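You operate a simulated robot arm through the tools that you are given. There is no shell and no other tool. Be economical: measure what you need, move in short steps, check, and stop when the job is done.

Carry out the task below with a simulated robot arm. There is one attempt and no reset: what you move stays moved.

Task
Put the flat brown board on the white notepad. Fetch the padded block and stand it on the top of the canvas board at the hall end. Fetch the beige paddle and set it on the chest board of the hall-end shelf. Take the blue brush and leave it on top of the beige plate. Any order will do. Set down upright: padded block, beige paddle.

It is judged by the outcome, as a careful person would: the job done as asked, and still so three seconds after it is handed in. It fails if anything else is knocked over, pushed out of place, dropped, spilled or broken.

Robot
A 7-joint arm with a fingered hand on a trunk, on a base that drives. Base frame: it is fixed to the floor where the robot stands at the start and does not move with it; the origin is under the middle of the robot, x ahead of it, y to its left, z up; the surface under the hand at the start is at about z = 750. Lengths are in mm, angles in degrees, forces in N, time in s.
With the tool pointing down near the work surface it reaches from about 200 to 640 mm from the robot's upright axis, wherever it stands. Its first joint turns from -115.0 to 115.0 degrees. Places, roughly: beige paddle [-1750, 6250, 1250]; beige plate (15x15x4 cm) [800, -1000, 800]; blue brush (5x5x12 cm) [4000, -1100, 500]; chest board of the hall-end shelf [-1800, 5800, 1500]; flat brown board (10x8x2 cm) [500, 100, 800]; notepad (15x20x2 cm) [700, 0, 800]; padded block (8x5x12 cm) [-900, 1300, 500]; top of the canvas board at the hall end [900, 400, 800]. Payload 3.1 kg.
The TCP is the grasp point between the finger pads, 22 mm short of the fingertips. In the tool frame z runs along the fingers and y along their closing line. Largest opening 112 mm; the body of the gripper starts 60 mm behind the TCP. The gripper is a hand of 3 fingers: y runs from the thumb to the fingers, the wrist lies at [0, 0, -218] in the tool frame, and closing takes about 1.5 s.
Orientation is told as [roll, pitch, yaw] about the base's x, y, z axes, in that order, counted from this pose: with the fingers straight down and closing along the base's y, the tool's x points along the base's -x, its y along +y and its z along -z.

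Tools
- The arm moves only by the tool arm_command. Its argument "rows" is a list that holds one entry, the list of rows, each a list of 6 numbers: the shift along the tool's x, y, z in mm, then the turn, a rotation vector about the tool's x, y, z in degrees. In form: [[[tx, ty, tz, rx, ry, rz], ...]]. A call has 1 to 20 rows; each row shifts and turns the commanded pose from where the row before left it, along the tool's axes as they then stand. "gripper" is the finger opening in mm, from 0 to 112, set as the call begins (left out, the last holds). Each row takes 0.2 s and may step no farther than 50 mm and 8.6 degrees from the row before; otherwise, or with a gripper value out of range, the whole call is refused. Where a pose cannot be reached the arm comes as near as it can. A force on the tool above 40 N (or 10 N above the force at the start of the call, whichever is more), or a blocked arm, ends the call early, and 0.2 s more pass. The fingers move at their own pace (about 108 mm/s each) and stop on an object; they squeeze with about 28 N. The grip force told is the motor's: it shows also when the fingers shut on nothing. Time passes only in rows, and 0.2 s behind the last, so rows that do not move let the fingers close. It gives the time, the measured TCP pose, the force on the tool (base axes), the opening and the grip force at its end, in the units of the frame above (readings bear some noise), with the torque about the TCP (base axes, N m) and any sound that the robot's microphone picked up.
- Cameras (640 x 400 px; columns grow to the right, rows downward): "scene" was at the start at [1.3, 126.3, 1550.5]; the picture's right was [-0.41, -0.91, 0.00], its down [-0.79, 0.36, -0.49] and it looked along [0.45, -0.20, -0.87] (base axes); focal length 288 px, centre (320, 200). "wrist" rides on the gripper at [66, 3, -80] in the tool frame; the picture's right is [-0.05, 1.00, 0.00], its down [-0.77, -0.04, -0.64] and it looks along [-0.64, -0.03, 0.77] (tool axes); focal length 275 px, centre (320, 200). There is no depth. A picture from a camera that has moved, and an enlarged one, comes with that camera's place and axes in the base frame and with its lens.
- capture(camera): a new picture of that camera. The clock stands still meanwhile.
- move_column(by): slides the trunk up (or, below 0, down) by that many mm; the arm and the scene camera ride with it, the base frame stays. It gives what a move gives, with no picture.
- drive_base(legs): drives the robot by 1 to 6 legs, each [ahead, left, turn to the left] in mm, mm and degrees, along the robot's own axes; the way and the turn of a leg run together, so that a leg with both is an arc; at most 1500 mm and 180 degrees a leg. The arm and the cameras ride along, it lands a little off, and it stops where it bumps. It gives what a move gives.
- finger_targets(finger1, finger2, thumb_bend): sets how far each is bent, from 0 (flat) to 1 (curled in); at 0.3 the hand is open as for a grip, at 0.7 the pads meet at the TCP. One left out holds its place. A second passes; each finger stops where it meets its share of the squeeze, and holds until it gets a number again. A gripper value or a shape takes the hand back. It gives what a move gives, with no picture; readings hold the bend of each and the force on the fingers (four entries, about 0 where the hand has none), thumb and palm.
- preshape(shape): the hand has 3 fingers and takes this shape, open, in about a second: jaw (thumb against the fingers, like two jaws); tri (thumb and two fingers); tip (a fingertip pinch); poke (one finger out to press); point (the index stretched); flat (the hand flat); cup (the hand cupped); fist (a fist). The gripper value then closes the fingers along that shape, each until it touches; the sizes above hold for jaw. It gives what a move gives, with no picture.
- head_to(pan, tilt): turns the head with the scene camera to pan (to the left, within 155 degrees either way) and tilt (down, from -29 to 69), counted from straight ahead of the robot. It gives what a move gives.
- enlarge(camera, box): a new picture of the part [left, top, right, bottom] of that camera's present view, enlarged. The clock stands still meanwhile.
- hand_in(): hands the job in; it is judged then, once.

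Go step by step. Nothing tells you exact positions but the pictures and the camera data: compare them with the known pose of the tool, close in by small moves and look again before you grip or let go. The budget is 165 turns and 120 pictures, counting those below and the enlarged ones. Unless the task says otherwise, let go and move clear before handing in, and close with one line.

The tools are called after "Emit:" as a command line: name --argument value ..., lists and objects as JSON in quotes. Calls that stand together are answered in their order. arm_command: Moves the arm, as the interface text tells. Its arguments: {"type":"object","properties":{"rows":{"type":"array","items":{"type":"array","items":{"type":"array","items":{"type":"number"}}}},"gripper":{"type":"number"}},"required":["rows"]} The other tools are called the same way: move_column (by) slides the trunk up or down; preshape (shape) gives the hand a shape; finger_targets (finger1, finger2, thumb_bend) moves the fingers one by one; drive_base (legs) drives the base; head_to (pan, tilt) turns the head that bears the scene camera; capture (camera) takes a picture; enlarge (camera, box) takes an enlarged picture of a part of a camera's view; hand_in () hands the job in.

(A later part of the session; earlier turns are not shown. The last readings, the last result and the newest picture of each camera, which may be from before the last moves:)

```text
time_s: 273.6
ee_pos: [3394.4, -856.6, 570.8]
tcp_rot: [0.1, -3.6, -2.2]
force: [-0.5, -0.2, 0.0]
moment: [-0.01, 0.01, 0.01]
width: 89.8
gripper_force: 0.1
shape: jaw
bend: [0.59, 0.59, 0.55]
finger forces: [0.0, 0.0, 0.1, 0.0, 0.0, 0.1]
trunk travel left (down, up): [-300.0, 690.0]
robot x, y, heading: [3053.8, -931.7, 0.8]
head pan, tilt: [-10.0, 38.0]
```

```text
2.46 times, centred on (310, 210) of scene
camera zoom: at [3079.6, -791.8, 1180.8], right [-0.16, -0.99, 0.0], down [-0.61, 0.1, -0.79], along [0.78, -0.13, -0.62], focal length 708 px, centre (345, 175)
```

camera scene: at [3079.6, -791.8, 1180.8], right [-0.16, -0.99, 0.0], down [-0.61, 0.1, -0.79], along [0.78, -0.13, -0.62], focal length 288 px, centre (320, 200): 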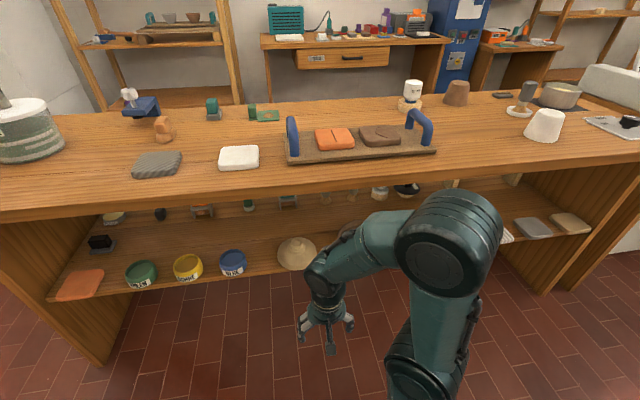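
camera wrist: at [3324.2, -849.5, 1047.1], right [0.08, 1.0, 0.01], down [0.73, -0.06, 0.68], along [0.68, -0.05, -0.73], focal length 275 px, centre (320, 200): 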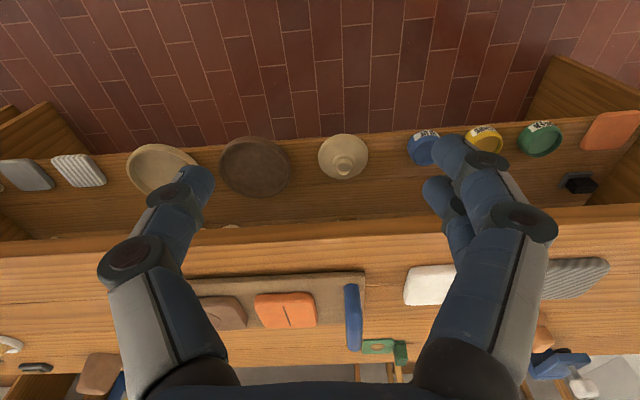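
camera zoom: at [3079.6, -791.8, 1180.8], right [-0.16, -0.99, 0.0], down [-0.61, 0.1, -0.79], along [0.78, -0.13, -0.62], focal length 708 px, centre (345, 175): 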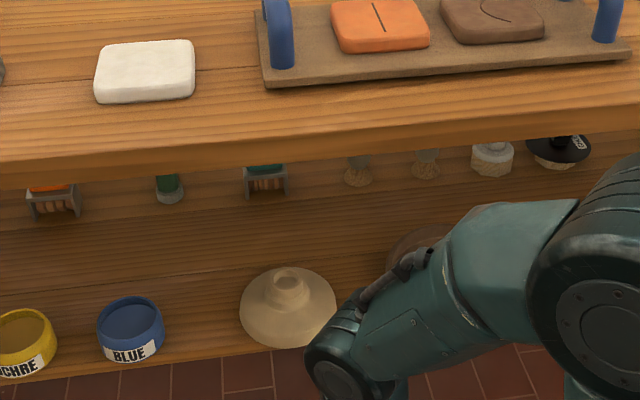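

Two brushes stand on bristles at the back of the shelf. I'll lower further to see their handles.

Emit:
move_column --by -250

Emit:
head_to --pan -10 --tilt 20

Emit:
capture --camera "scene"

```text
time_s: 276.2
ee_pos: [3395.5, -855.8, 320.5]
tcp_rot: [0.1, -3.6, -2.2]
force: [0.0, 0.1, 0.3]
moment: [0.0, 0.03, 0.02]
width: 89.8
gripper_force: 0.0
shape: jaw
bend: [0.59, 0.59, 0.55]
finger forces: [0.0, 0.0, 0.0, 0.1, 0.0, 0.0]
trunk travel left (down, up): [-50.0, 940.0]
robot x, y, heading: [3055.0, -931.6, 0.7]
head pan, tilt: [-10.0, 38.0]
```

```text
time_s: 277.0
ee_pos: [3394.9, -856.4, 321.0]
tcp_rot: [0.2, -3.6, -2.2]
force: [-0.4, -0.1, 0.0]
moment: [0.01, -0.03, 0.0]
width: 89.7
gripper_force: 0.1
shape: jaw
bend: [0.59, 0.59, 0.55]
finger forces: [0.0, 0.0, 0.1, 0.1, 0.0, 0.0]
trunk travel left (down, up): [-50.0, 940.0]
robot x, y, heading: [3056.8, -930.5, 0.7]
head pan, tilt: [-10.0, 20.0]
```

```text
26 pictures are left
camera scene: at [3086.3, -792.9, 959.1], right [-0.16, -0.99, 0.0], down [-0.34, 0.06, -0.94], along [0.93, -0.15, -0.34], focal length 288 px, centre (320, 200)
```

scene: 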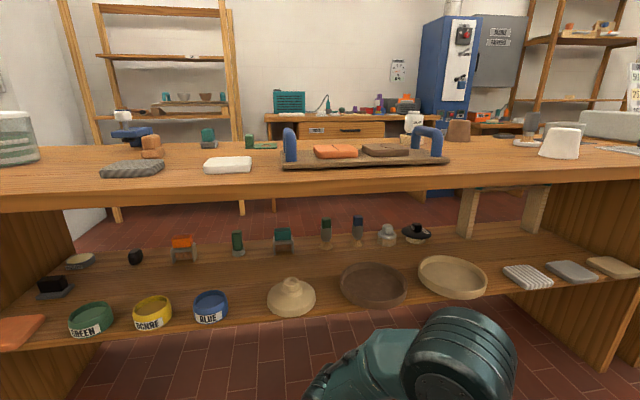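

Emit:
enlarge --camera "scene" --box '[270, 195, 450, 305]'

```text
3.56 times, centred on (360, 250) of scene
camera zoom: at [3086.3, -792.9, 959.1], right [-0.16, -0.99, 0.0], down [-0.34, 0.06, -0.94], along [0.93, -0.15, -0.34], focal length 1023 px, centre (178, 22)
```

zoom: 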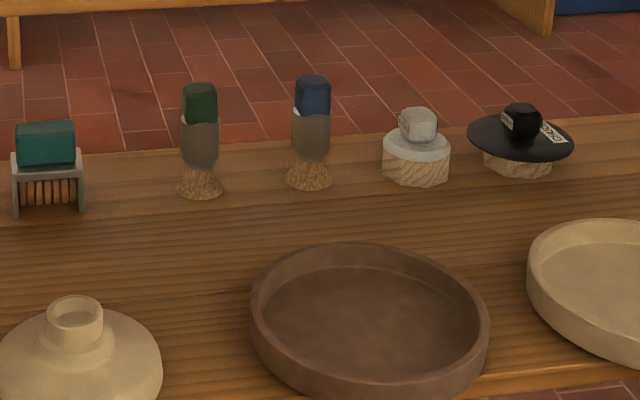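

The blue brush stands at about [3958,-1070] on the z≈460 shelf, close to its rear edge, so reaching in from behind is easier. I'll raise the trunk and drive around the bench's near end.

Emit:
move_column --by 400

Emit:
drive_base --legs '[[0, 1240, 0], [1000, 0, 0], [680, 0, 0], [0, -700, 0], [0, -650, 0], [0, 0, 179]]'

Emit:
head_to --pan 0 --tilt 25

Emit:
move_column --by -250

Emit:
capture --camera "scene"

```text
time_s: 280.8
ee_pos: [3395.4, -855.5, 721.3]
tcp_rot: [0.1, -3.5, -2.2]
force: [-0.2, 0.9, -0.2]
moment: [-0.02, 0.0, -0.03]
width: 89.8
gripper_force: 0.1
shape: jaw
bend: [0.59, 0.59, 0.55]
finger forces: [0.0, 0.0, 0.0, 0.1, 0.0, 0.0]
trunk travel left (down, up): [-450.0, 540.0]
robot x, y, heading: [3054.6, -931.6, 1.0]
head pan, tilt: [-10.0, 20.0]
```

```text
time_s: 309.4
ee_pos: [4426.0, -1034.3, 721.0]
tcp_rot: [0.1, -3.6, 178.0]
force: [0.5, -0.5, 0.0]
moment: [-0.01, -0.01, -0.02]
width: 89.7
gripper_force: 0.0
shape: jaw
bend: [0.59, 0.59, 0.55]
finger forces: [0.0, 0.1, 0.0, 0.0, 0.0, 0.0]
trunk travel left (down, up): [-450.0, 540.0]
robot x, y, heading: [4770.7, -961.1, -179.1]
head pan, tilt: [-10.0, 20.0]
```

```text
time_s: 310.1
ee_pos: [4427.7, -1033.1, 720.1]
tcp_rot: [0.1, -3.6, 178.1]
force: [0.4, 0.0, 0.3]
moment: [0.0, 0.0, -0.01]
width: 89.8
gripper_force: 0.0
shape: jaw
bend: [0.59, 0.59, 0.55]
finger forces: [0.0, 0.0, 0.1, 0.0, 0.1, 0.1]
trunk travel left (down, up): [-450.0, 540.0]
robot x, y, heading: [4765.9, -957.3, -179.1]
head pan, tilt: [0.0, 25.0]
```

```text
time_s: 312.7
ee_pos: [4426.2, -1034.1, 471.0]
tcp_rot: [0.2, -3.6, 178.1]
force: [0.4, 0.4, 0.6]
moment: [-0.03, 0.05, 0.0]
width: 89.7
gripper_force: 0.1
shape: jaw
bend: [0.59, 0.59, 0.55]
finger forces: [0.1, 0.1, 0.0, 0.0, 0.1, 0.0]
trunk travel left (down, up): [-200.0, 790.0]
robot x, y, heading: [4766.3, -960.9, -178.8]
head pan, tilt: [0.0, 25.0]
```

```text
24 pictures are left
camera scene: at [4737.3, -1112.3, 1101.1], right [-0.02, 1.0, 0.0], down [0.42, 0.01, -0.91], along [-0.91, -0.02, -0.42], focal length 288 px, centre (320, 200)
```

scene: 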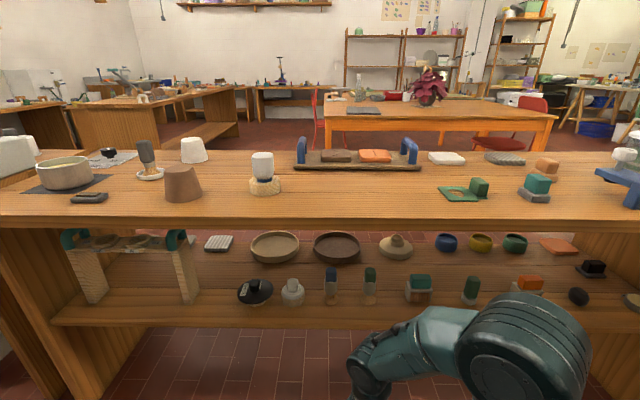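

Re-triangulating with this view puts the blue brush at about [4038,-1093], shelf z≈412, top ≈550, with neighbours 120 mm to either side. I'll tilt the hand 57° and drive closer.

Emit:
arm_command --rows '[[[0, 0, -35, 0, 0, 0], [0, 0, 0, 0, -8, 0], [0, 0, 0, 0, -8, 0], [0, 0, 0, 0, -8, 0], [0, 0, 0, 0, -8, 0], [0, 0, 0, 0, -8, 0], [0, 0, 0, 0, -8, 0], [0, 0, 0, 0, -5.5, 0], [0, 0, 0, 0, 0, 0]]]' --gripper 75

Emit:
drive_base --legs '[[200, 60, 0]]'

Emit:
capture --camera "wrist"

Emit:
capture --camera "scene"

```text
time_s: 314.7
ee_pos: [4417.1, -1045.0, 505.7]
tcp_rot: [0.3, -57.1, 177.9]
force: [-0.2, 0.4, 0.2]
moment: [0.0, -0.01, 0.02]
width: 75.5
gripper_force: 0.1
shape: jaw
bend: [0.69, 0.69, 0.66]
finger forces: [0.0, 0.0, 0.0, 0.1, 0.0, 0.0]
out of reach, approached as far as the arm can: row 7, 8
trunk travel left (down, up): [-200.0, 790.0]
robot x, y, heading: [4761.6, -958.4, -179.2]
head pan, tilt: [0.0, 25.0]
```

```text
time_s: 316.3
ee_pos: [4221.9, -1106.2, 504.7]
tcp_rot: [0.1, -57.0, 177.7]
force: [0.3, 0.6, -0.6]
moment: [0.01, -0.01, 0.0]
width: 75.4
gripper_force: 0.1
shape: jaw
bend: [0.69, 0.69, 0.66]
finger forces: [0.0, 0.0, 0.0, 0.0, 0.1, 0.1]
trunk travel left (down, up): [-200.0, 790.0]
robot x, y, heading: [4570.9, -1020.8, -179.2]
head pan, tilt: [0.0, 25.0]
```

```text
23 pictures are left
camera wrist: at [4325.1, -1111.7, 494.2], right [-0.06, -1.0, 0.04], down [0.12, 0.03, 0.99], along [-0.99, 0.07, 0.11], focal length 275 px, centre (320, 200)
```

wrist: 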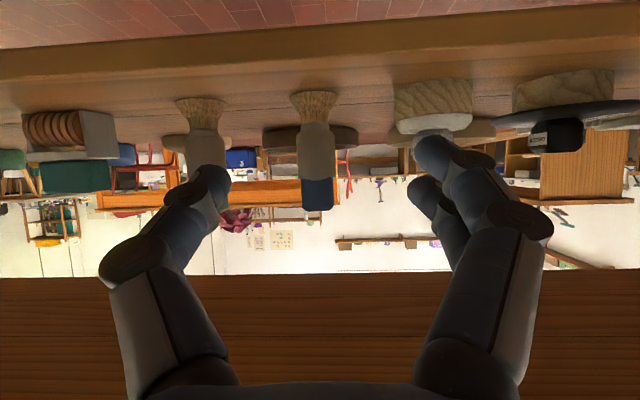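

```text
22 pictures are left
camera scene: at [4541.7, -1174.8, 1101.1], right [-0.01, 1.0, 0.0], down [0.42, 0.01, -0.91], along [-0.91, -0.01, -0.42], focal length 288 px, centre (320, 200)
```

scene: 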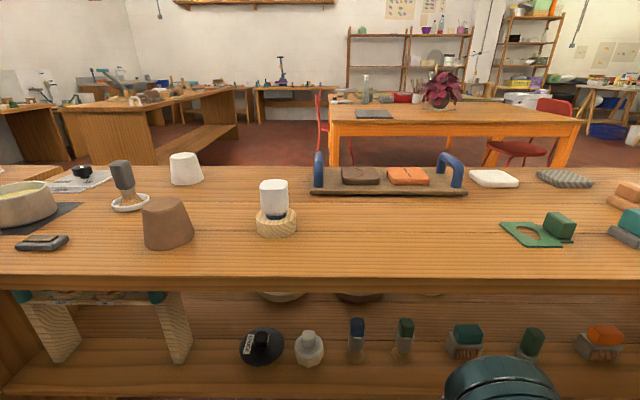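

The brush is at about [4027,-1088], spanning z 415–538. I'll advance most of the way.

Emit:
arm_command --rows '[[[-18.9, -5, 32, 0, 0, 0], [-18.9, -5, 32, 0, 0, 0], [-18.9, 0, 32, 0, 0, 0], [-18.9, 0, 32, 0, 0, 0], [0, 0, 0, 0, 0, 0]]]'

Emit:
capture --camera "wrist"

```text
time_s: 317.5
ee_pos: [4075.3, -1092.3, 496.4]
tcp_rot: [0.2, -57.0, 177.7]
force: [0.3, 0.0, -0.7]
moment: [-0.01, -0.02, -0.01]
width: 75.4
gripper_force: 0.1
shape: jaw
bend: [0.69, 0.69, 0.66]
finger forces: [0.0, 0.0, 0.0, 0.1, 0.0, 0.0]
trunk travel left (down, up): [-200.0, 790.0]
robot x, y, heading: [4570.8, -1022.7, -179.2]
head pan, tilt: [0.0, 25.0]
```

```text
21 pictures are left
camera wrist: at [4177.0, -1098.7, 485.5], right [-0.06, -1.0, 0.04], down [0.12, 0.03, 0.99], along [-0.99, 0.07, 0.11], focal length 275 px, centre (320, 200)
```

wrist: 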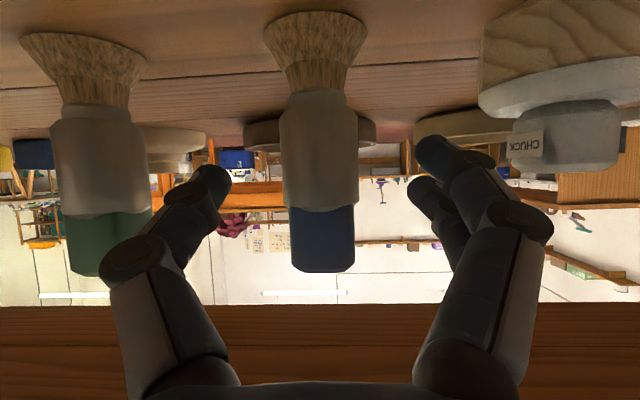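

The brush is centred between the fingers. I'll move forward the last 42 mm and close.

Emit:
arm_command --rows '[[[-11.4, 0, 17.6, 0, 0, 0], [-11.4, 0, 17.6, 0, 0, 0], [0, 0, 0, 0, 0, 0]]]'

Emit:
arm_command --rows '[[[0, 0, 0, 0, 0, 0], [0, 0, 0, 0, 0, 0], [0, 0, 0, 0, 0, 0], [0, 0, 0, 0, 0, 0]]]' --gripper 20

Emit:
capture --camera "wrist"

```text
time_s: 318.3
ee_pos: [4030.7, -1089.9, 498.5]
tcp_rot: [0.2, -57.0, 177.7]
force: [0.5, 1.4, 0.2]
moment: [-0.02, -0.02, -0.01]
width: 75.3
gripper_force: 0.1
shape: jaw
bend: [0.69, 0.69, 0.66]
finger forces: [0.1, 0.0, 0.0, 0.0, 0.0, 0.1]
trunk travel left (down, up): [-200.0, 790.0]
robot x, y, heading: [4569.5, -1023.0, -179.4]
head pan, tilt: [0.0, 25.0]
```

```text
time_s: 319.3
ee_pos: [4030.8, -1088.7, 498.7]
tcp_rot: [0.3, -57.0, 177.7]
force: [-0.5, 0.8, -1.2]
moment: [0.01, 0.06, 0.03]
width: 0.0
gripper_force: 28.1
shape: jaw
bend: [0.73, 0.68, 0.75]
finger forces: [0.6, 0.7, 0.1, 0.1, 1.2, 0.0]
trunk travel left (down, up): [-200.0, 790.0]
robot x, y, heading: [4567.4, -1022.7, -179.1]
head pan, tilt: [0.0, 25.0]
```

```text
20 pictures are left
camera wrist: at [4133.8, -1095.3, 487.3], right [-0.06, -1.0, 0.04], down [0.12, 0.03, 0.99], along [-0.99, 0.07, 0.11], focal length 275 px, centre (320, 200)
```

wrist: 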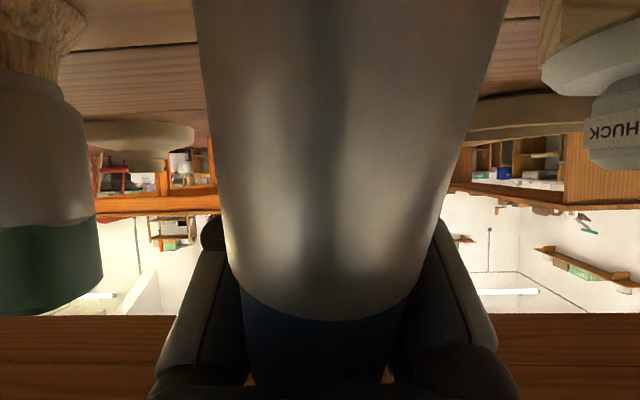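

The fingers again closed behind it, and the brush now leans against the palm, caged. Orientation doesn't matter for the brush, so I'll try curling the fingers further to clamp it against the palm.

Emit:
finger_targets --finger1 0.9 --finger2 0.9 --thumb_bend 0.9

Emit:
capture --camera "wrist"

```text
time_s: 320.3
ee_pos: [4030.8, -1089.1, 499.7]
tcp_rot: [0.3, -57.0, 177.7]
force: [-0.6, -0.5, 0.0]
moment: [0.03, 0.03, 0.02]
width: 4.4
gripper_force: 0.0
shape: fingers
bend: [0.86, 0.86, 0.86]
finger forces: [0.1, 0.1, 0.1, 0.0, 0.1, 0.1]
trunk travel left (down, up): [-200.0, 790.0]
robot x, y, heading: [4568.9, -1020.5, -179.0]
head pan, tilt: [0.0, 25.0]
```

```text
19 pictures are left
camera wrist: at [4133.8, -1095.3, 487.4], right [-0.06, -1.0, 0.04], down [0.12, 0.03, 0.99], along [-0.99, 0.07, 0.11], focal length 275 px, centre (320, 200)
```

wrist: 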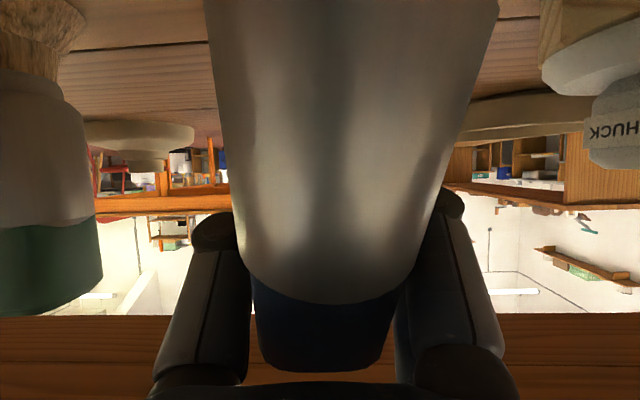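

No squeeze yet. I'll curl fully.

Emit:
finger_targets --finger1 1.0 --finger2 1.0 --thumb_bend 1.0

```text
time_s: 321.3
ee_pos: [4031.4, -1088.7, 499.7]
tcp_rot: [0.2, -56.9, 177.8]
force: [0.1, -0.2, -0.7]
moment: [-0.02, 0.02, -0.01]
width: 6.7
gripper_force: 0.1
shape: fingers
bend: [0.88, 0.88, 0.92]
finger forces: [0.0, 0.0, 0.1, 0.0, 0.0, 0.0]
trunk travel left (down, up): [-200.0, 790.0]
robot x, y, heading: [4568.3, -1021.6, -179.6]
head pan, tilt: [0.0, 25.0]
```

The fingers only meet each other without clamping. I'll look from the scene camera to see how the brush stands.

Emit:
head_to --pan 0 --tilt 45

Emit:
enlarge --camera "scene" --box '[270, 170, 470, 310]'

```text
time_s: 322.1
ee_pos: [4030.3, -1089.7, 499.2]
tcp_rot: [0.2, -57.0, 177.7]
force: [-0.7, -0.1, -0.2]
moment: [0.02, -0.02, 0.01]
width: 7.3
gripper_force: 0.0
shape: fingers
bend: [0.88, 0.88, 0.92]
finger forces: [0.1, 0.1, 0.0, 0.1, 0.1, 0.0]
trunk travel left (down, up): [-200.0, 790.0]
robot x, y, heading: [4570.0, -1025.1, -179.1]
head pan, tilt: [0.0, 45.0]
```

```text
2.86 times, centred on (370, 240) of scene
camera zoom: at [4552.3, -1174.7, 1070.6], right [-0.01, 1.0, 0.0], down [0.71, 0.01, -0.71], along [-0.71, -0.01, -0.71], focal length 822 px, centre (177, 86)
```

zoom: 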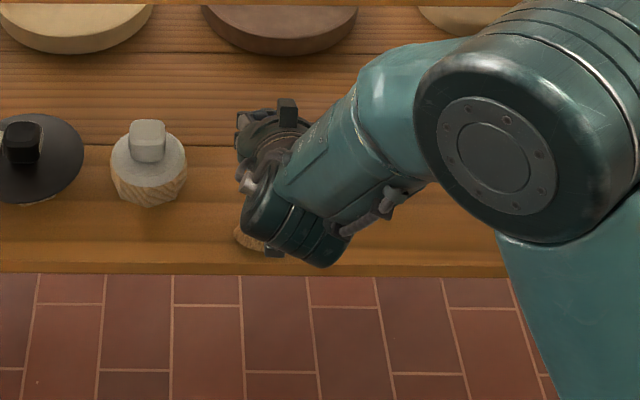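

The brush base is still on the shelf, about 12 mm inside the edge, with its top leaning away. Pulling the closed fingers back about 22 mm should tip it upright.

Emit:
arm_command --rows '[[[3, 0, -4.6, 0, 0, 0], [3, 0, -4.6, 0, 0, 0], [3, 0, -4.6, 0, 0, 0], [3, 0, -4.6, 0, 0, 0], [0, 0, 0, 0, 0, 0]]]'

Emit:
capture --camera "wrist"

```text
time_s: 323.3
ee_pos: [4054.6, -1089.2, 498.9]
tcp_rot: [0.2, -56.9, 177.6]
force: [-0.9, -0.4, -0.3]
moment: [-0.02, -0.01, -0.01]
width: 7.2
gripper_force: 0.1
shape: fingers
bend: [0.88, 0.88, 0.92]
finger forces: [0.0, 0.1, 0.1, 0.0, 0.1, 0.0]
trunk travel left (down, up): [-200.0, 790.0]
robot x, y, heading: [4569.6, -1024.4, -179.2]
head pan, tilt: [0.0, 45.0]
```

```text
17 pictures are left
camera wrist: at [4157.2, -1095.1, 486.7], right [-0.06, -1.0, 0.04], down [0.12, 0.03, 0.99], along [-0.99, 0.07, 0.11], focal length 275 px, centre (320, 200)
```

wrist: 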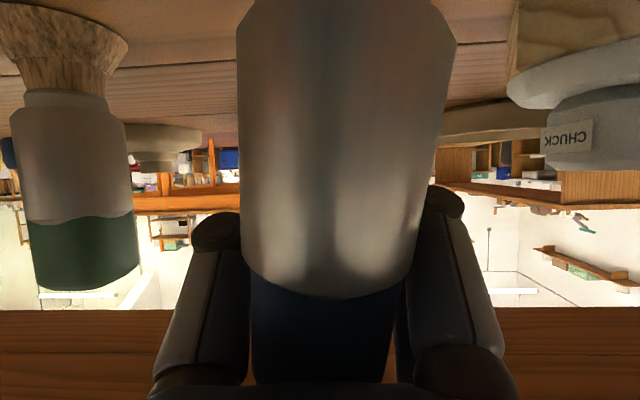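

The lean has shrunk to about 15°. I'll pull 8 mm more, then open the fingers slowly.

Emit:
arm_command --rows '[[[2.2, 0, -3.4, 0, 0, 0], [2.2, 0, -3.4, 0, 0, 0], [0, 0, 0, 0, 0, 0]]]'

Emit:
enlarge --camera "scene" --box '[290, 200, 430, 300]'

```text
time_s: 324.1
ee_pos: [4061.8, -1091.0, 499.1]
tcp_rot: [0.1, -57.2, 177.7]
force: [0.4, -0.7, 0.2]
moment: [0.01, -0.02, 0.02]
width: 7.2
gripper_force: 0.0
shape: fingers
bend: [0.88, 0.88, 0.92]
finger forces: [0.1, 0.0, 0.0, 0.1, 0.0, 0.0]
trunk travel left (down, up): [-200.0, 790.0]
robot x, y, heading: [4571.9, -1022.0, -179.4]
head pan, tilt: [0.0, 45.0]
```

```text
4.00 times, centred on (360, 250) of scene
camera zoom: at [4552.4, -1174.7, 1070.5], right [-0.01, 1.0, 0.0], down [0.71, 0.01, -0.71], along [-0.71, -0.01, -0.71], focal length 1151 px, centre (160, 0)
```

zoom: 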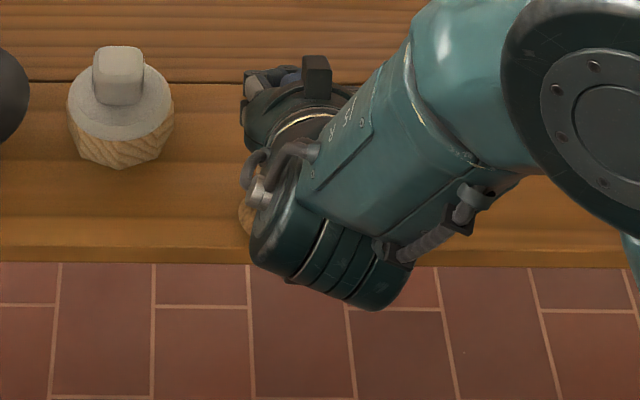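

The base is at the shelf edge but still on it. I'll open the fingers gently in steps.

Emit:
finger_targets --finger1 0.72 --finger2 0.72 --thumb_bend 0.72

Emit:
arm_command --rows '[[[0, 0, 0, 0, 0, 0], [0, 0, 0, 0, 0, 0], [0, 0, 0, 0, 0, 0], [0, 0, 0, 0, 0, 0], [0, 0, 0, 0, 0, 0]]]' --gripper 80

Emit:
capture --camera "wrist"

```text
time_s: 325.1
ee_pos: [4062.4, -1090.6, 499.5]
tcp_rot: [0.1, -57.0, 177.6]
force: [-0.1, -0.6, 0.5]
moment: [0.0, -0.01, -0.02]
width: 0.0
gripper_force: 0.8
shape: fingers
bend: [0.74, 0.74, 0.79]
finger forces: [0.8, 0.1, 0.0, 0.0, 0.7, 0.1]
trunk travel left (down, up): [-200.0, 790.0]
robot x, y, heading: [4570.8, -1021.7, -179.4]
head pan, tilt: [0.0, 45.0]
```

```text
time_s: 326.3
ee_pos: [4062.1, -1090.3, 499.7]
tcp_rot: [0.2, -57.0, 177.7]
force: [0.0, -0.1, -1.4]
moment: [0.01, -0.04, -0.02]
width: 79.6
gripper_force: 0.1
shape: jaw
bend: [0.66, 0.66, 0.63]
finger forces: [0.1, 0.1, 0.0, 0.0, 0.1, 0.1]
trunk travel left (down, up): [-200.0, 790.0]
robot x, y, heading: [4572.6, -1019.1, -179.3]
head pan, tilt: [0.0, 45.0]
```

```text
15 pictures are left
camera wrist: at [4164.9, -1096.4, 487.4], right [-0.06, -1.0, 0.04], down [0.12, 0.03, 0.99], along [-0.99, 0.07, 0.11], focal length 275 px, centre (320, 200)
```

wrist: 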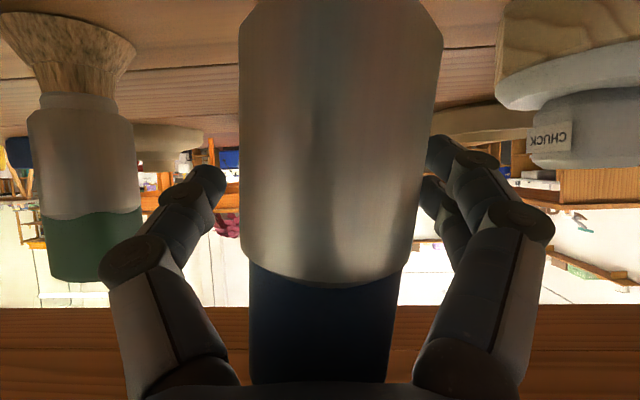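

The brush stands on its own, nearly upright at x≈4105. I'll back off 55 mm and partly close to compare fingertip and brush depths.

Emit:
arm_command --rows '[[[15, 0, -23, 0, 0, 0], [15, 0, -23, 0, 0, 0], [0, 0, 0, 0, 0, 0]]]'

Emit:
arm_command --rows '[[[0, 0, 0, 0, 0, 0], [0, 0, 0, 0, 0, 0], [0, 0, 0, 0, 0, 0]]]' --gripper 56

Emit:
capture --camera "wrist"

```text
time_s: 327.1
ee_pos: [4117.7, -1091.5, 498.6]
tcp_rot: [0.2, -57.0, 177.7]
force: [0.1, -0.2, -0.3]
moment: [0.02, -0.01, 0.0]
width: 79.7
gripper_force: 0.1
shape: jaw
bend: [0.66, 0.66, 0.63]
finger forces: [0.1, 0.0, 0.1, 0.0, 0.1, 0.0]
trunk travel left (down, up): [-200.0, 790.0]
robot x, y, heading: [4571.4, -1018.4, -178.8]
head pan, tilt: [0.0, 45.0]
```

```text
time_s: 327.9
ee_pos: [4117.2, -1092.4, 497.4]
tcp_rot: [0.2, -57.0, 177.8]
force: [0.3, 0.8, 0.7]
moment: [0.03, 0.05, 0.0]
width: 56.7
gripper_force: 0.1
shape: jaw
bend: [0.72, 0.72, 0.7]
finger forces: [0.2, 0.1, 0.0, 0.0, 0.0, 0.0]
trunk travel left (down, up): [-200.0, 790.0]
robot x, y, heading: [4571.7, -1025.5, -179.1]
head pan, tilt: [0.0, 45.0]
```

```text
14 pictures are left
camera wrist: at [4221.4, -1098.2, 486.6], right [-0.06, -1.0, 0.04], down [0.12, 0.03, 0.99], along [-0.99, 0.07, 0.11], focal length 275 px, centre (320, 200)
```

wrist: 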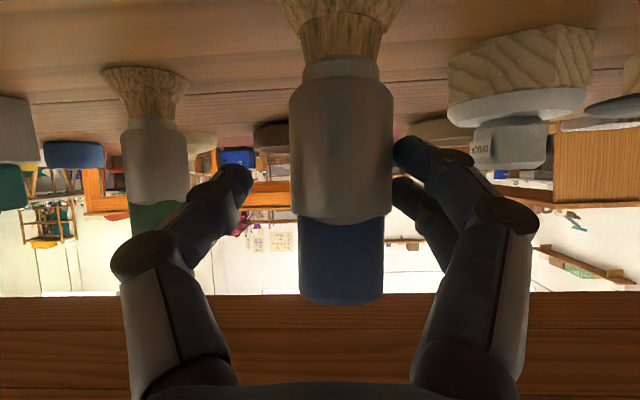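

The brush is upright; it sits about 7 mm toward the fingers' side and just beyond tip depth. I'll shift 7 mm, back 2 mm, and close.

Emit:
arm_command --rows '[[[1, 7, -1.7, 0, 0, 0], [0, 0, 0, 0, 0, 0]]]'

Emit:
arm_command --rows '[[[0, 0, 0, 0, 0, 0], [0, 0, 0, 0, 0, 0], [0, 0, 0, 0, 0, 0]]]' --gripper 25

Emit:
capture --camera "wrist"

```text
time_s: 328.5
ee_pos: [4120.5, -1099.1, 498.1]
tcp_rot: [0.1, -57.0, 177.7]
force: [-0.2, 0.4, 0.4]
moment: [-0.02, 0.03, -0.02]
width: 56.6
gripper_force: 0.0
shape: jaw
bend: [0.72, 0.72, 0.7]
finger forces: [0.0, 0.0, 0.1, 0.1, 0.1, 0.0]
trunk travel left (down, up): [-200.0, 790.0]
robot x, y, heading: [4569.5, -1024.8, -179.3]
head pan, tilt: [0.0, 45.0]
```

```text
time_s: 329.3
ee_pos: [4120.7, -1099.3, 498.9]
tcp_rot: [0.2, -57.1, 177.7]
force: [0.3, -0.1, -0.3]
moment: [0.0, 0.0, 0.01]
width: 33.6
gripper_force: 28.4
shape: jaw
bend: [0.74, 0.73, 0.7]
finger forces: [12.5, 12.9, 0.1, 0.0, 24.8, 0.0]
trunk travel left (down, up): [-200.0, 790.0]
robot x, y, heading: [4566.1, -1020.2, -179.0]
head pan, tilt: [0.0, 45.0]
```

```text
13 pictures are left
camera wrist: at [4223.4, -1105.3, 486.4], right [-0.06, -1.0, 0.04], down [0.12, 0.03, 0.99], along [-0.99, 0.07, 0.11], focal length 275 px, centre (320, 200)
```

wrist: 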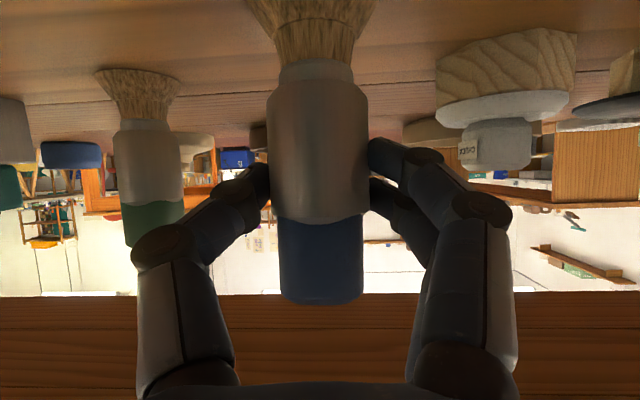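

A firm grip. I'll lift and check.

Emit:
arm_command --rows '[[[0, 0, 0, 0, 0, 0], [-6, 0, -4, 0, 0, 0], [-8, 0, -5.3, 0, 0, 0], [-8, 0, -5.3, 0, 0, 0], [0, 0, 0, 0, 0, 0]]]' --gripper 0

Emit:
drive_base --legs '[[-200, 0, 0]]'

Emit:
capture --camera "wrist"

```text
time_s: 330.5
ee_pos: [4119.9, -1099.2, 524.6]
tcp_rot: [0.2, -57.0, 177.7]
force: [0.1, -0.1, -1.0]
moment: [0.0, -0.01, 0.0]
width: 33.6
gripper_force: 28.3
shape: jaw
bend: [0.74, 0.73, 0.7]
finger forces: [12.5, 12.9, 0.1, 0.0, 24.8, 0.1]
trunk travel left (down, up): [-200.0, 790.0]
robot x, y, heading: [4571.2, -1021.9, -179.2]
head pan, tilt: [0.0, 45.0]
```

```text
time_s: 332.1
ee_pos: [4321.3, -1096.9, 524.4]
tcp_rot: [0.3, -56.9, 177.9]
force: [0.5, -0.3, 0.0]
moment: [0.02, 0.02, 0.05]
width: 33.6
gripper_force: 28.0
shape: jaw
bend: [0.74, 0.73, 0.7]
finger forces: [12.5, 12.9, 0.0, 0.0, 24.8, 0.0]
trunk travel left (down, up): [-200.0, 790.0]
robot x, y, heading: [4769.6, -1019.5, -179.1]
head pan, tilt: [0.0, 45.0]
```

```text
12 pictures are left
camera wrist: at [4425.2, -1102.7, 512.9], right [-0.06, -1.0, 0.04], down [0.12, 0.03, 0.99], along [-0.99, 0.06, 0.11], focal length 275 px, centre (320, 200)
```

wrist: 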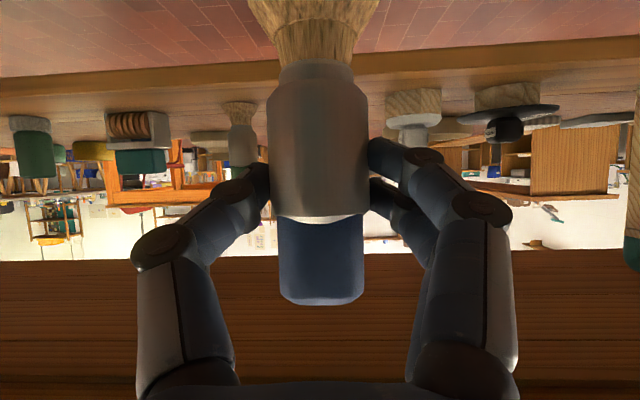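

The brush is held upright. The plate is near [775,-1004]; I'll approach it from the table's front side to avoid the chair. I'll raise the trunk and drive back along the known lanes.

Emit:
move_column --by 400

Emit:
move_column --by 100

Emit:
drive_base --legs '[[0, -1330, 0], [850, 0, 0], [850, 0, 0], [0, -1220, 0], [1450, 0, 0]]'

```text
time_s: 336.0
ee_pos: [4321.4, -1097.8, 924.7]
tcp_rot: [0.2, -57.0, 177.9]
force: [-0.4, -0.1, 0.2]
moment: [0.04, -0.01, 0.03]
width: 33.6
gripper_force: 28.2
shape: jaw
bend: [0.74, 0.73, 0.7]
finger forces: [12.5, 12.9, 0.0, 0.0, 24.7, 0.1]
trunk travel left (down, up): [-600.0, 390.0]
robot x, y, heading: [4777.1, -1016.6, -179.1]
head pan, tilt: [0.0, 45.0]
```

```text
time_s: 337.3
ee_pos: [4321.0, -1096.5, 1025.3]
tcp_rot: [0.1, -56.9, 177.9]
force: [-0.2, 0.2, -1.0]
moment: [0.0, 0.01, 0.03]
width: 33.5
gripper_force: 27.8
shape: jaw
bend: [0.74, 0.73, 0.7]
finger forces: [12.5, 12.8, 0.1, 0.0, 24.6, 0.0]
trunk travel left (down, up): [-700.0, 290.0]
robot x, y, heading: [4771.4, -1019.9, -179.2]
head pan, tilt: [0.0, 45.0]
```

```text
time_s: 365.1
ee_pos: [1070.1, 1401.9, 1024.4]
tcp_rot: [0.2, -57.0, 178.8]
force: [1.1, 0.6, -0.1]
moment: [0.01, 0.01, 0.04]
width: 33.4
gripper_force: 27.9
shape: jaw
bend: [0.74, 0.73, 0.7]
finger forces: [12.4, 12.9, 0.0, 0.0, 24.9, 0.1]
trunk travel left (down, up): [-700.0, 290.0]
robot x, y, heading: [1523.7, 1489.1, -178.1]
head pan, tilt: [0.0, 45.0]
```

Emit:
drive_base --legs '[[850, 0, 0], [850, 0, 0], [0, 0, 178], [0, -1200, 0], [0, -1140, 0]]'

Emit:
head_to --pan -10 --tilt 38

Emit:
capture --camera "scene"

```text
time_s: 392.0
ee_pos: [208.2, -839.4, 1025.5]
tcp_rot: [0.3, -57.0, -4.3]
force: [-0.6, 0.2, 0.1]
moment: [0.0, 0.02, -0.01]
width: 33.7
gripper_force: 27.9
shape: jaw
bend: [0.74, 0.73, 0.7]
finger forces: [12.4, 13.2, 0.1, 0.1, 25.8, 0.0]
trunk travel left (down, up): [-700.0, 290.0]
robot x, y, heading: [-238.6, -898.8, -1.2]
head pan, tilt: [0.0, 45.0]
```

```text
time_s: 392.8
ee_pos: [209.3, -838.3, 1024.3]
tcp_rot: [0.3, -56.9, -4.3]
force: [-0.4, -0.3, -0.3]
moment: [-0.03, 0.03, -0.03]
width: 33.4
gripper_force: 28.2
shape: jaw
bend: [0.74, 0.73, 0.7]
finger forces: [12.4, 13.3, 0.0, 0.0, 25.7, 0.0]
trunk travel left (down, up): [-700.0, 290.0]
robot x, y, heading: [-242.5, -902.2, -1.2]
head pan, tilt: [-10.0, 38.0]
```

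```text
11 pictures are left
camera scene: at [-214.9, -762.3, 1580.7], right [-0.19, -0.98, 0.0], down [-0.6, 0.12, -0.79], along [0.77, -0.15, -0.62], focal length 288 px, centre (320, 200)
```

scene: 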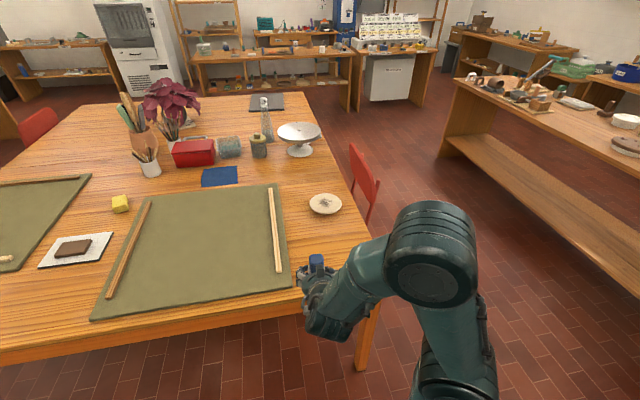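

The brush is still held, and the plate is ahead at about [755,-975]. I'll zoom on it.

Emit:
enlarge --camera "scene" --box '[270, 160, 390, 250]'

```text
4.44 times, centred on (330, 205) of scene
camera zoom: at [-214.9, -762.3, 1580.7], right [-0.19, -0.98, 0.0], down [-0.6, 0.12, -0.79], along [0.77, -0.15, -0.62], focal length 1279 px, centre (276, 178)
```

zoom: 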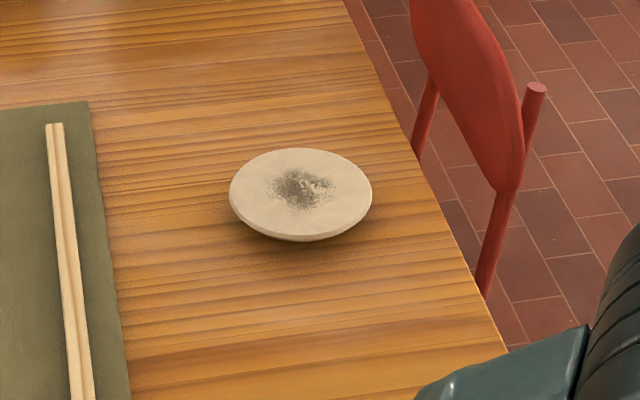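

It's a flat disc centred at about [742,-974], top near z≈788. I'll drive 255 ahead and 65 right.

Emit:
drive_base --legs '[[255, -65, 0]]'

```text
time_s: 394.7
ee_pos: [467.8, -908.4, 1024.6]
tcp_rot: [0.2, -57.0, -4.3]
force: [0.1, -0.1, -1.1]
moment: [0.0, 0.04, 0.0]
width: 33.5
gripper_force: 28.0
shape: jaw
bend: [0.74, 0.73, 0.7]
finger forces: [12.3, 13.2, 0.1, 0.0, 25.7, 0.1]
trunk travel left (down, up): [-700.0, 290.0]
robot x, y, heading: [9.1, -971.0, -1.4]
head pan, tilt: [-10.0, 38.0]
```

Emit:
arm_command --rows '[[[-23.9, -7.6, 36.8, 0, 0, 0], [-23.9, -7.6, 36.8, 0, 0, 0], [-23.9, -7.6, 36.8, 0, 0, 0], [-23.9, -7.6, 36.8, 0, 0, 0], [-23.9, -7.6, 36.8, 0, 0, 0], [-23.9, -7.6, 36.8, 0, 0, 0], [28, 0, 18.2, 0, 0, 0], [28, 0, 18.2, 0, 0, 0], [28, 0, 18.2, 0, 0, 0], [0, 0, 0, 0, 0, 0]]]'

Emit:
enlarge --camera "scene" --box '[300, 100, 480, 240]'

Emit:
capture --camera "wrist"

```text
time_s: 396.9
ee_pos: [726.3, -971.7, 922.0]
tcp_rot: [0.2, -57.0, -4.2]
force: [0.0, -0.4, -0.7]
moment: [0.0, -0.02, 0.01]
width: 33.1
gripper_force: 27.5
shape: jaw
bend: [0.74, 0.73, 0.7]
finger forces: [12.5, 12.8, 0.0, 0.1, 24.6, 0.1]
trunk travel left (down, up): [-700.0, 290.0]
robot x, y, heading: [9.1, -967.5, -1.0]
head pan, tilt: [-10.0, 38.0]
```

```text
2.86 times, centred on (390, 170) of scene
camera zoom: at [42.8, -831.9, 1580.7], right [-0.19, -0.98, 0.0], down [-0.6, 0.12, -0.79], along [0.77, -0.15, -0.62], focal length 822 px, centre (120, 286)
```

zoom: 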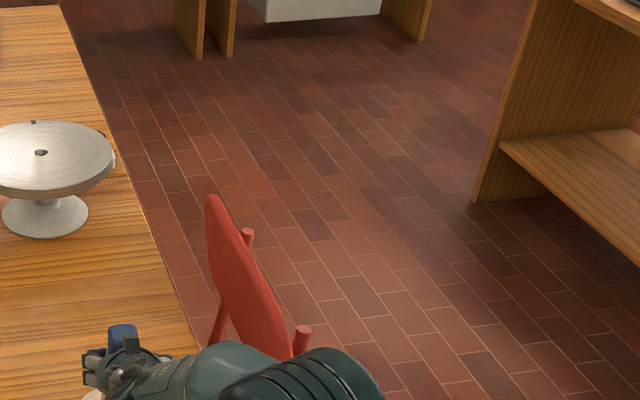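

```text
8 pictures are left
camera wrist: at [622.5, -960.7, 911.0], right [0.1, 0.99, 0.04], down [-0.12, -0.03, 0.99], along [0.99, -0.1, 0.11], focal length 275 px, centre (320, 200)
```

wrist: 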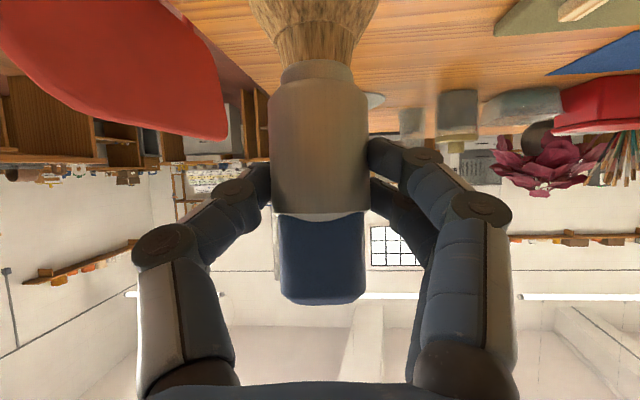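

I'll lower to about z=882 and check alignment over the plate.

Emit:
arm_command --rows '[[[17, 0, 11, 0, 0, 0], [17, 0, 11, 0, 0, 0], [0, 0, 0, 0, 0, 0]]]'

Emit:
head_to --pan -10 --tilt 45

Emit:
enlarge --camera "scene" --box '[280, 140, 420, 240]'

```text
time_s: 397.7
ee_pos: [723.7, -971.9, 884.5]
tcp_rot: [0.2, -57.0, -4.4]
force: [0.1, -0.6, -1.0]
moment: [0.03, 0.04, 0.03]
width: 33.2
gripper_force: 27.8
shape: jaw
bend: [0.74, 0.73, 0.7]
finger forces: [12.5, 12.8, 0.0, 0.0, 24.6, 0.1]
trunk travel left (down, up): [-700.0, 290.0]
robot x, y, heading: [15.0, -968.2, -1.1]
head pan, tilt: [-10.0, 38.0]
```

```text
time_s: 398.3
ee_pos: [725.3, -972.3, 883.2]
tcp_rot: [0.1, -57.0, -4.3]
force: [-0.5, 0.3, -0.7]
moment: [0.03, 0.01, -0.01]
width: 33.3
gripper_force: 28.0
shape: jaw
bend: [0.74, 0.73, 0.7]
finger forces: [12.5, 12.7, 0.0, 0.1, 24.6, 0.1]
trunk travel left (down, up): [-700.0, 290.0]
robot x, y, heading: [12.9, -968.5, -1.1]
head pan, tilt: [-10.0, 45.0]
```

```text
4.00 times, centred on (350, 190) of scene
camera zoom: at [37.9, -831.3, 1570.5], right [-0.19, -0.98, 0.0], down [-0.69, 0.14, -0.71], along [0.69, -0.14, -0.71], focal length 1151 px, centre (200, 240)
```

zoom: 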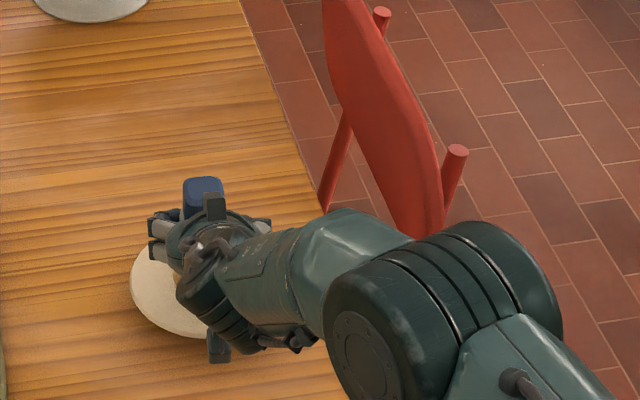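

The brush is over the plate centre within about 8 mm. I'll nudge 6 mm forward and lower stepwise to contact.

Emit:
arm_command --rows '[[[-3.3, 0, 5, 0, 0, 0], [2.5, 0, 1.6, 0, 0, 0], [2.5, 0, 1.6, 0, 0, 0], [0, 0, 0, 0, 0, 0]]]'

Emit:
arm_command --rows '[[[1.7, 0, 1.1, 0, 0, 0], [1.7, 0, 1.1, 0, 0, 0], [0, 0, 0, 0, 0, 0]]]'

Emit:
arm_command --rows '[[[1.7, 0, 1.1, 0, 0, 0], [0, 0, 0, 0, 0, 0]]]'

```text
time_s: 399.3
ee_pos: [732.3, -972.8, 877.6]
tcp_rot: [0.3, -57.1, -4.3]
force: [0.4, 0.0, -0.4]
moment: [0.0, 0.01, -0.02]
width: 33.0
gripper_force: 27.7
shape: jaw
bend: [0.74, 0.73, 0.7]
finger forces: [12.5, 12.8, 0.0, 0.0, 24.6, 0.1]
trunk travel left (down, up): [-700.0, 290.0]
robot x, y, heading: [12.2, -969.4, -1.1]
head pan, tilt: [-10.0, 45.0]
```

```text
time_s: 400.1
ee_pos: [731.4, -972.6, 873.6]
tcp_rot: [0.2, -57.0, -4.2]
force: [0.3, -0.6, -1.0]
moment: [0.02, 0.02, 0.02]
width: 33.1
gripper_force: 27.8
shape: jaw
bend: [0.74, 0.73, 0.7]
finger forces: [12.5, 12.8, 0.1, 0.0, 24.7, 0.0]
trunk travel left (down, up): [-700.0, 290.0]
robot x, y, heading: [15.1, -972.9, -1.2]
head pan, tilt: [-10.0, 45.0]
```

```text
time_s: 400.7
ee_pos: [732.3, -972.5, 872.4]
tcp_rot: [0.1, -57.1, -4.3]
force: [0.9, -1.1, -1.6]
moment: [0.02, 0.02, -0.02]
width: 33.2
gripper_force: 28.1
shape: jaw
bend: [0.74, 0.73, 0.7]
finger forces: [12.5, 12.8, 0.0, 0.1, 24.6, 0.1]
trunk travel left (down, up): [-700.0, 290.0]
robot x, y, heading: [12.9, -967.8, -1.1]
head pan, tilt: [-10.0, 45.0]
```

Emit:
arm_command --rows '[[[1.7, 0, 1.1, 0, 0, 0], [0, 0, 0, 0, 0, 0]]]'

Emit:
arm_command --rows '[[[1.7, 0, 1.1, 0, 0, 0], [0, 0, 0, 0, 0, 0]]]'

Emit:
arm_command --rows '[[[1.7, 0, 1.1, 0, 0, 0], [0, 0, 0, 0, 0, 0]]]'

Emit:
capture --camera "wrist"

```text
time_s: 401.3
ee_pos: [732.0, -974.3, 870.1]
tcp_rot: [0.2, -57.0, -4.3]
force: [1.1, -0.9, -0.5]
moment: [-0.03, 0.01, 0.02]
width: 33.1
gripper_force: 27.9
shape: jaw
bend: [0.74, 0.73, 0.7]
finger forces: [12.4, 12.8, 0.0, 0.1, 24.7, 0.1]
trunk travel left (down, up): [-700.0, 290.0]
robot x, y, heading: [9.1, -970.1, -1.2]
head pan, tilt: [-10.0, 45.0]
```

```text
time_s: 401.9
ee_pos: [733.1, -973.4, 869.0]
tcp_rot: [0.2, -57.0, -4.3]
force: [0.7, 0.2, -0.2]
moment: [-0.01, -0.03, 0.01]
width: 33.3
gripper_force: 28.0
shape: jaw
bend: [0.74, 0.73, 0.7]
finger forces: [12.6, 12.9, 0.0, 0.0, 24.6, 0.0]
trunk travel left (down, up): [-700.0, 290.0]
robot x, y, heading: [15.0, -974.0, -1.4]
head pan, tilt: [-10.0, 45.0]
```

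```text
time_s: 402.5
ee_pos: [733.4, -974.0, 867.2]
tcp_rot: [0.2, -57.1, -4.3]
force: [0.0, 0.5, 0.1]
moment: [-0.01, 0.03, 0.0]
width: 32.9
gripper_force: 28.0
shape: jaw
bend: [0.74, 0.73, 0.7]
finger forces: [12.5, 12.7, 0.0, 0.0, 24.6, 0.0]
trunk travel left (down, up): [-700.0, 290.0]
robot x, y, heading: [10.9, -968.7, -1.2]
head pan, tilt: [-10.0, 45.0]
```

```text
6 pictures are left
camera wrist: at [629.2, -961.7, 855.6], right [0.1, 0.99, 0.04], down [-0.12, -0.03, 0.99], along [0.99, -0.1, 0.11], focal length 275 px, centre (320, 200)
```

wrist: 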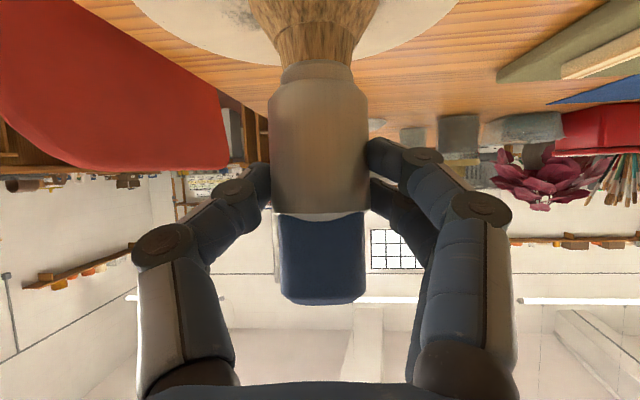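

Emit:
arm_command --rows '[[[1.7, 0, 1.1, 0, 0, 0], [0, 0, 0, 0, 0, 0]]]'

Emit:
arm_command --rows '[[[1.7, 0, 1.1, 0, 0, 0], [0, 0, 0, 0, 0, 0]]]'

Emit:
arm_command --rows '[[[1.7, 0, 1.1, 0, 0, 0], [0, 0, 0, 0, 0, 0]]]'

```text
time_s: 403.1
ee_pos: [732.0, -973.6, 865.2]
tcp_rot: [0.1, -57.0, -4.3]
force: [0.5, -0.4, 0.5]
moment: [-0.01, 0.01, 0.0]
width: 33.2
gripper_force: 27.6
shape: jaw
bend: [0.74, 0.73, 0.7]
finger forces: [12.5, 12.8, 0.1, 0.1, 24.6, 0.1]
trunk travel left (down, up): [-700.0, 290.0]
robot x, y, heading: [14.2, -968.9, -1.3]
head pan, tilt: [-10.0, 45.0]
```

```text
time_s: 403.7
ee_pos: [732.7, -973.3, 862.2]
tcp_rot: [0.2, -57.1, -4.3]
force: [1.3, 0.0, 2.4]
moment: [0.0, 0.01, 0.01]
width: 32.9
gripper_force: 27.9
shape: jaw
bend: [0.74, 0.73, 0.7]
finger forces: [12.5, 13.0, 0.0, 0.0, 24.9, 0.1]
trunk travel left (down, up): [-700.0, 290.0]
robot x, y, heading: [13.4, -969.9, -1.1]
head pan, tilt: [-10.0, 45.0]
```

```text
time_s: 404.3
ee_pos: [733.1, -974.5, 861.3]
tcp_rot: [0.2, -57.2, -4.3]
force: [2.0, 0.1, 10.1]
moment: [0.05, -0.14, 0.0]
width: 33.4
gripper_force: 27.5
shape: jaw
bend: [0.74, 0.73, 0.7]
finger forces: [13.4, 13.6, 0.0, 0.0, 25.7, 0.0]
trunk travel left (down, up): [-700.0, 290.0]
robot x, y, heading: [15.2, -970.0, -1.2]
head pan, tilt: [-10.0, 45.0]
```

Firm contact at 10 N. I'll ease up 1.5 mm and open.

Emit:
arm_command --rows '[[[-1.3, 0, -0.8, 0, 0, 0], [0, 0, 0, 0, 0, 0]]]'

Emit:
arm_command --rows '[[[0, 0, 0, 0, 0, 0], [0, 0, 0, 0, 0, 0], [0, 0, 0, 0, 0, 0], [0, 0, 0, 0, 0, 0]]]' --gripper 90

Emit:
capture --camera "wrist"

```text
time_s: 404.9
ee_pos: [732.9, -974.7, 861.6]
tcp_rot: [0.2, -57.1, -4.2]
force: [2.4, 0.7, 9.8]
moment: [0.09, -0.17, 0.01]
width: 33.1
gripper_force: 28.3
shape: jaw
bend: [0.74, 0.73, 0.7]
finger forces: [13.6, 13.6, 0.0, 0.0, 25.2, 0.0]
trunk travel left (down, up): [-700.0, 290.0]
robot x, y, heading: [8.2, -969.1, -1.3]
head pan, tilt: [-10.0, 45.0]
```

```text
time_s: 405.9
ee_pos: [732.5, -973.9, 860.8]
tcp_rot: [0.1, -57.1, -4.3]
force: [0.7, -0.4, 0.8]
moment: [0.0, 0.01, 0.01]
width: 90.0
gripper_force: 0.2
shape: jaw
bend: [0.59, 0.59, 0.55]
finger forces: [0.0, 0.0, 0.0, 0.0, 0.1, 0.0]
trunk travel left (down, up): [-700.0, 290.0]
robot x, y, heading: [14.5, -966.1, -1.2]
head pan, tilt: [-10.0, 45.0]
```

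```text
5 pictures are left
camera wrist: at [628.8, -963.3, 849.1], right [0.1, 0.99, 0.04], down [-0.12, -0.03, 0.99], along [0.99, -0.1, 0.11], focal length 275 px, centre (320, 200)
```

wrist: 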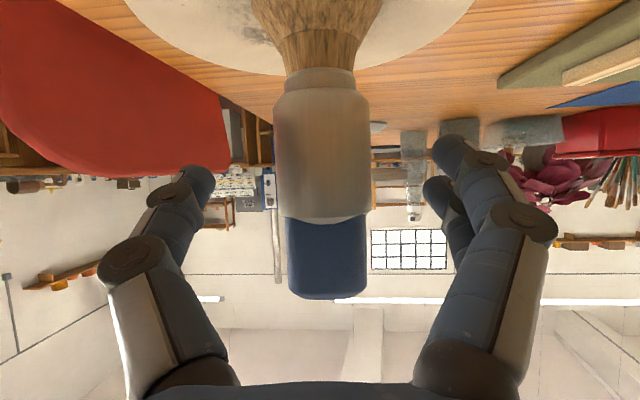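

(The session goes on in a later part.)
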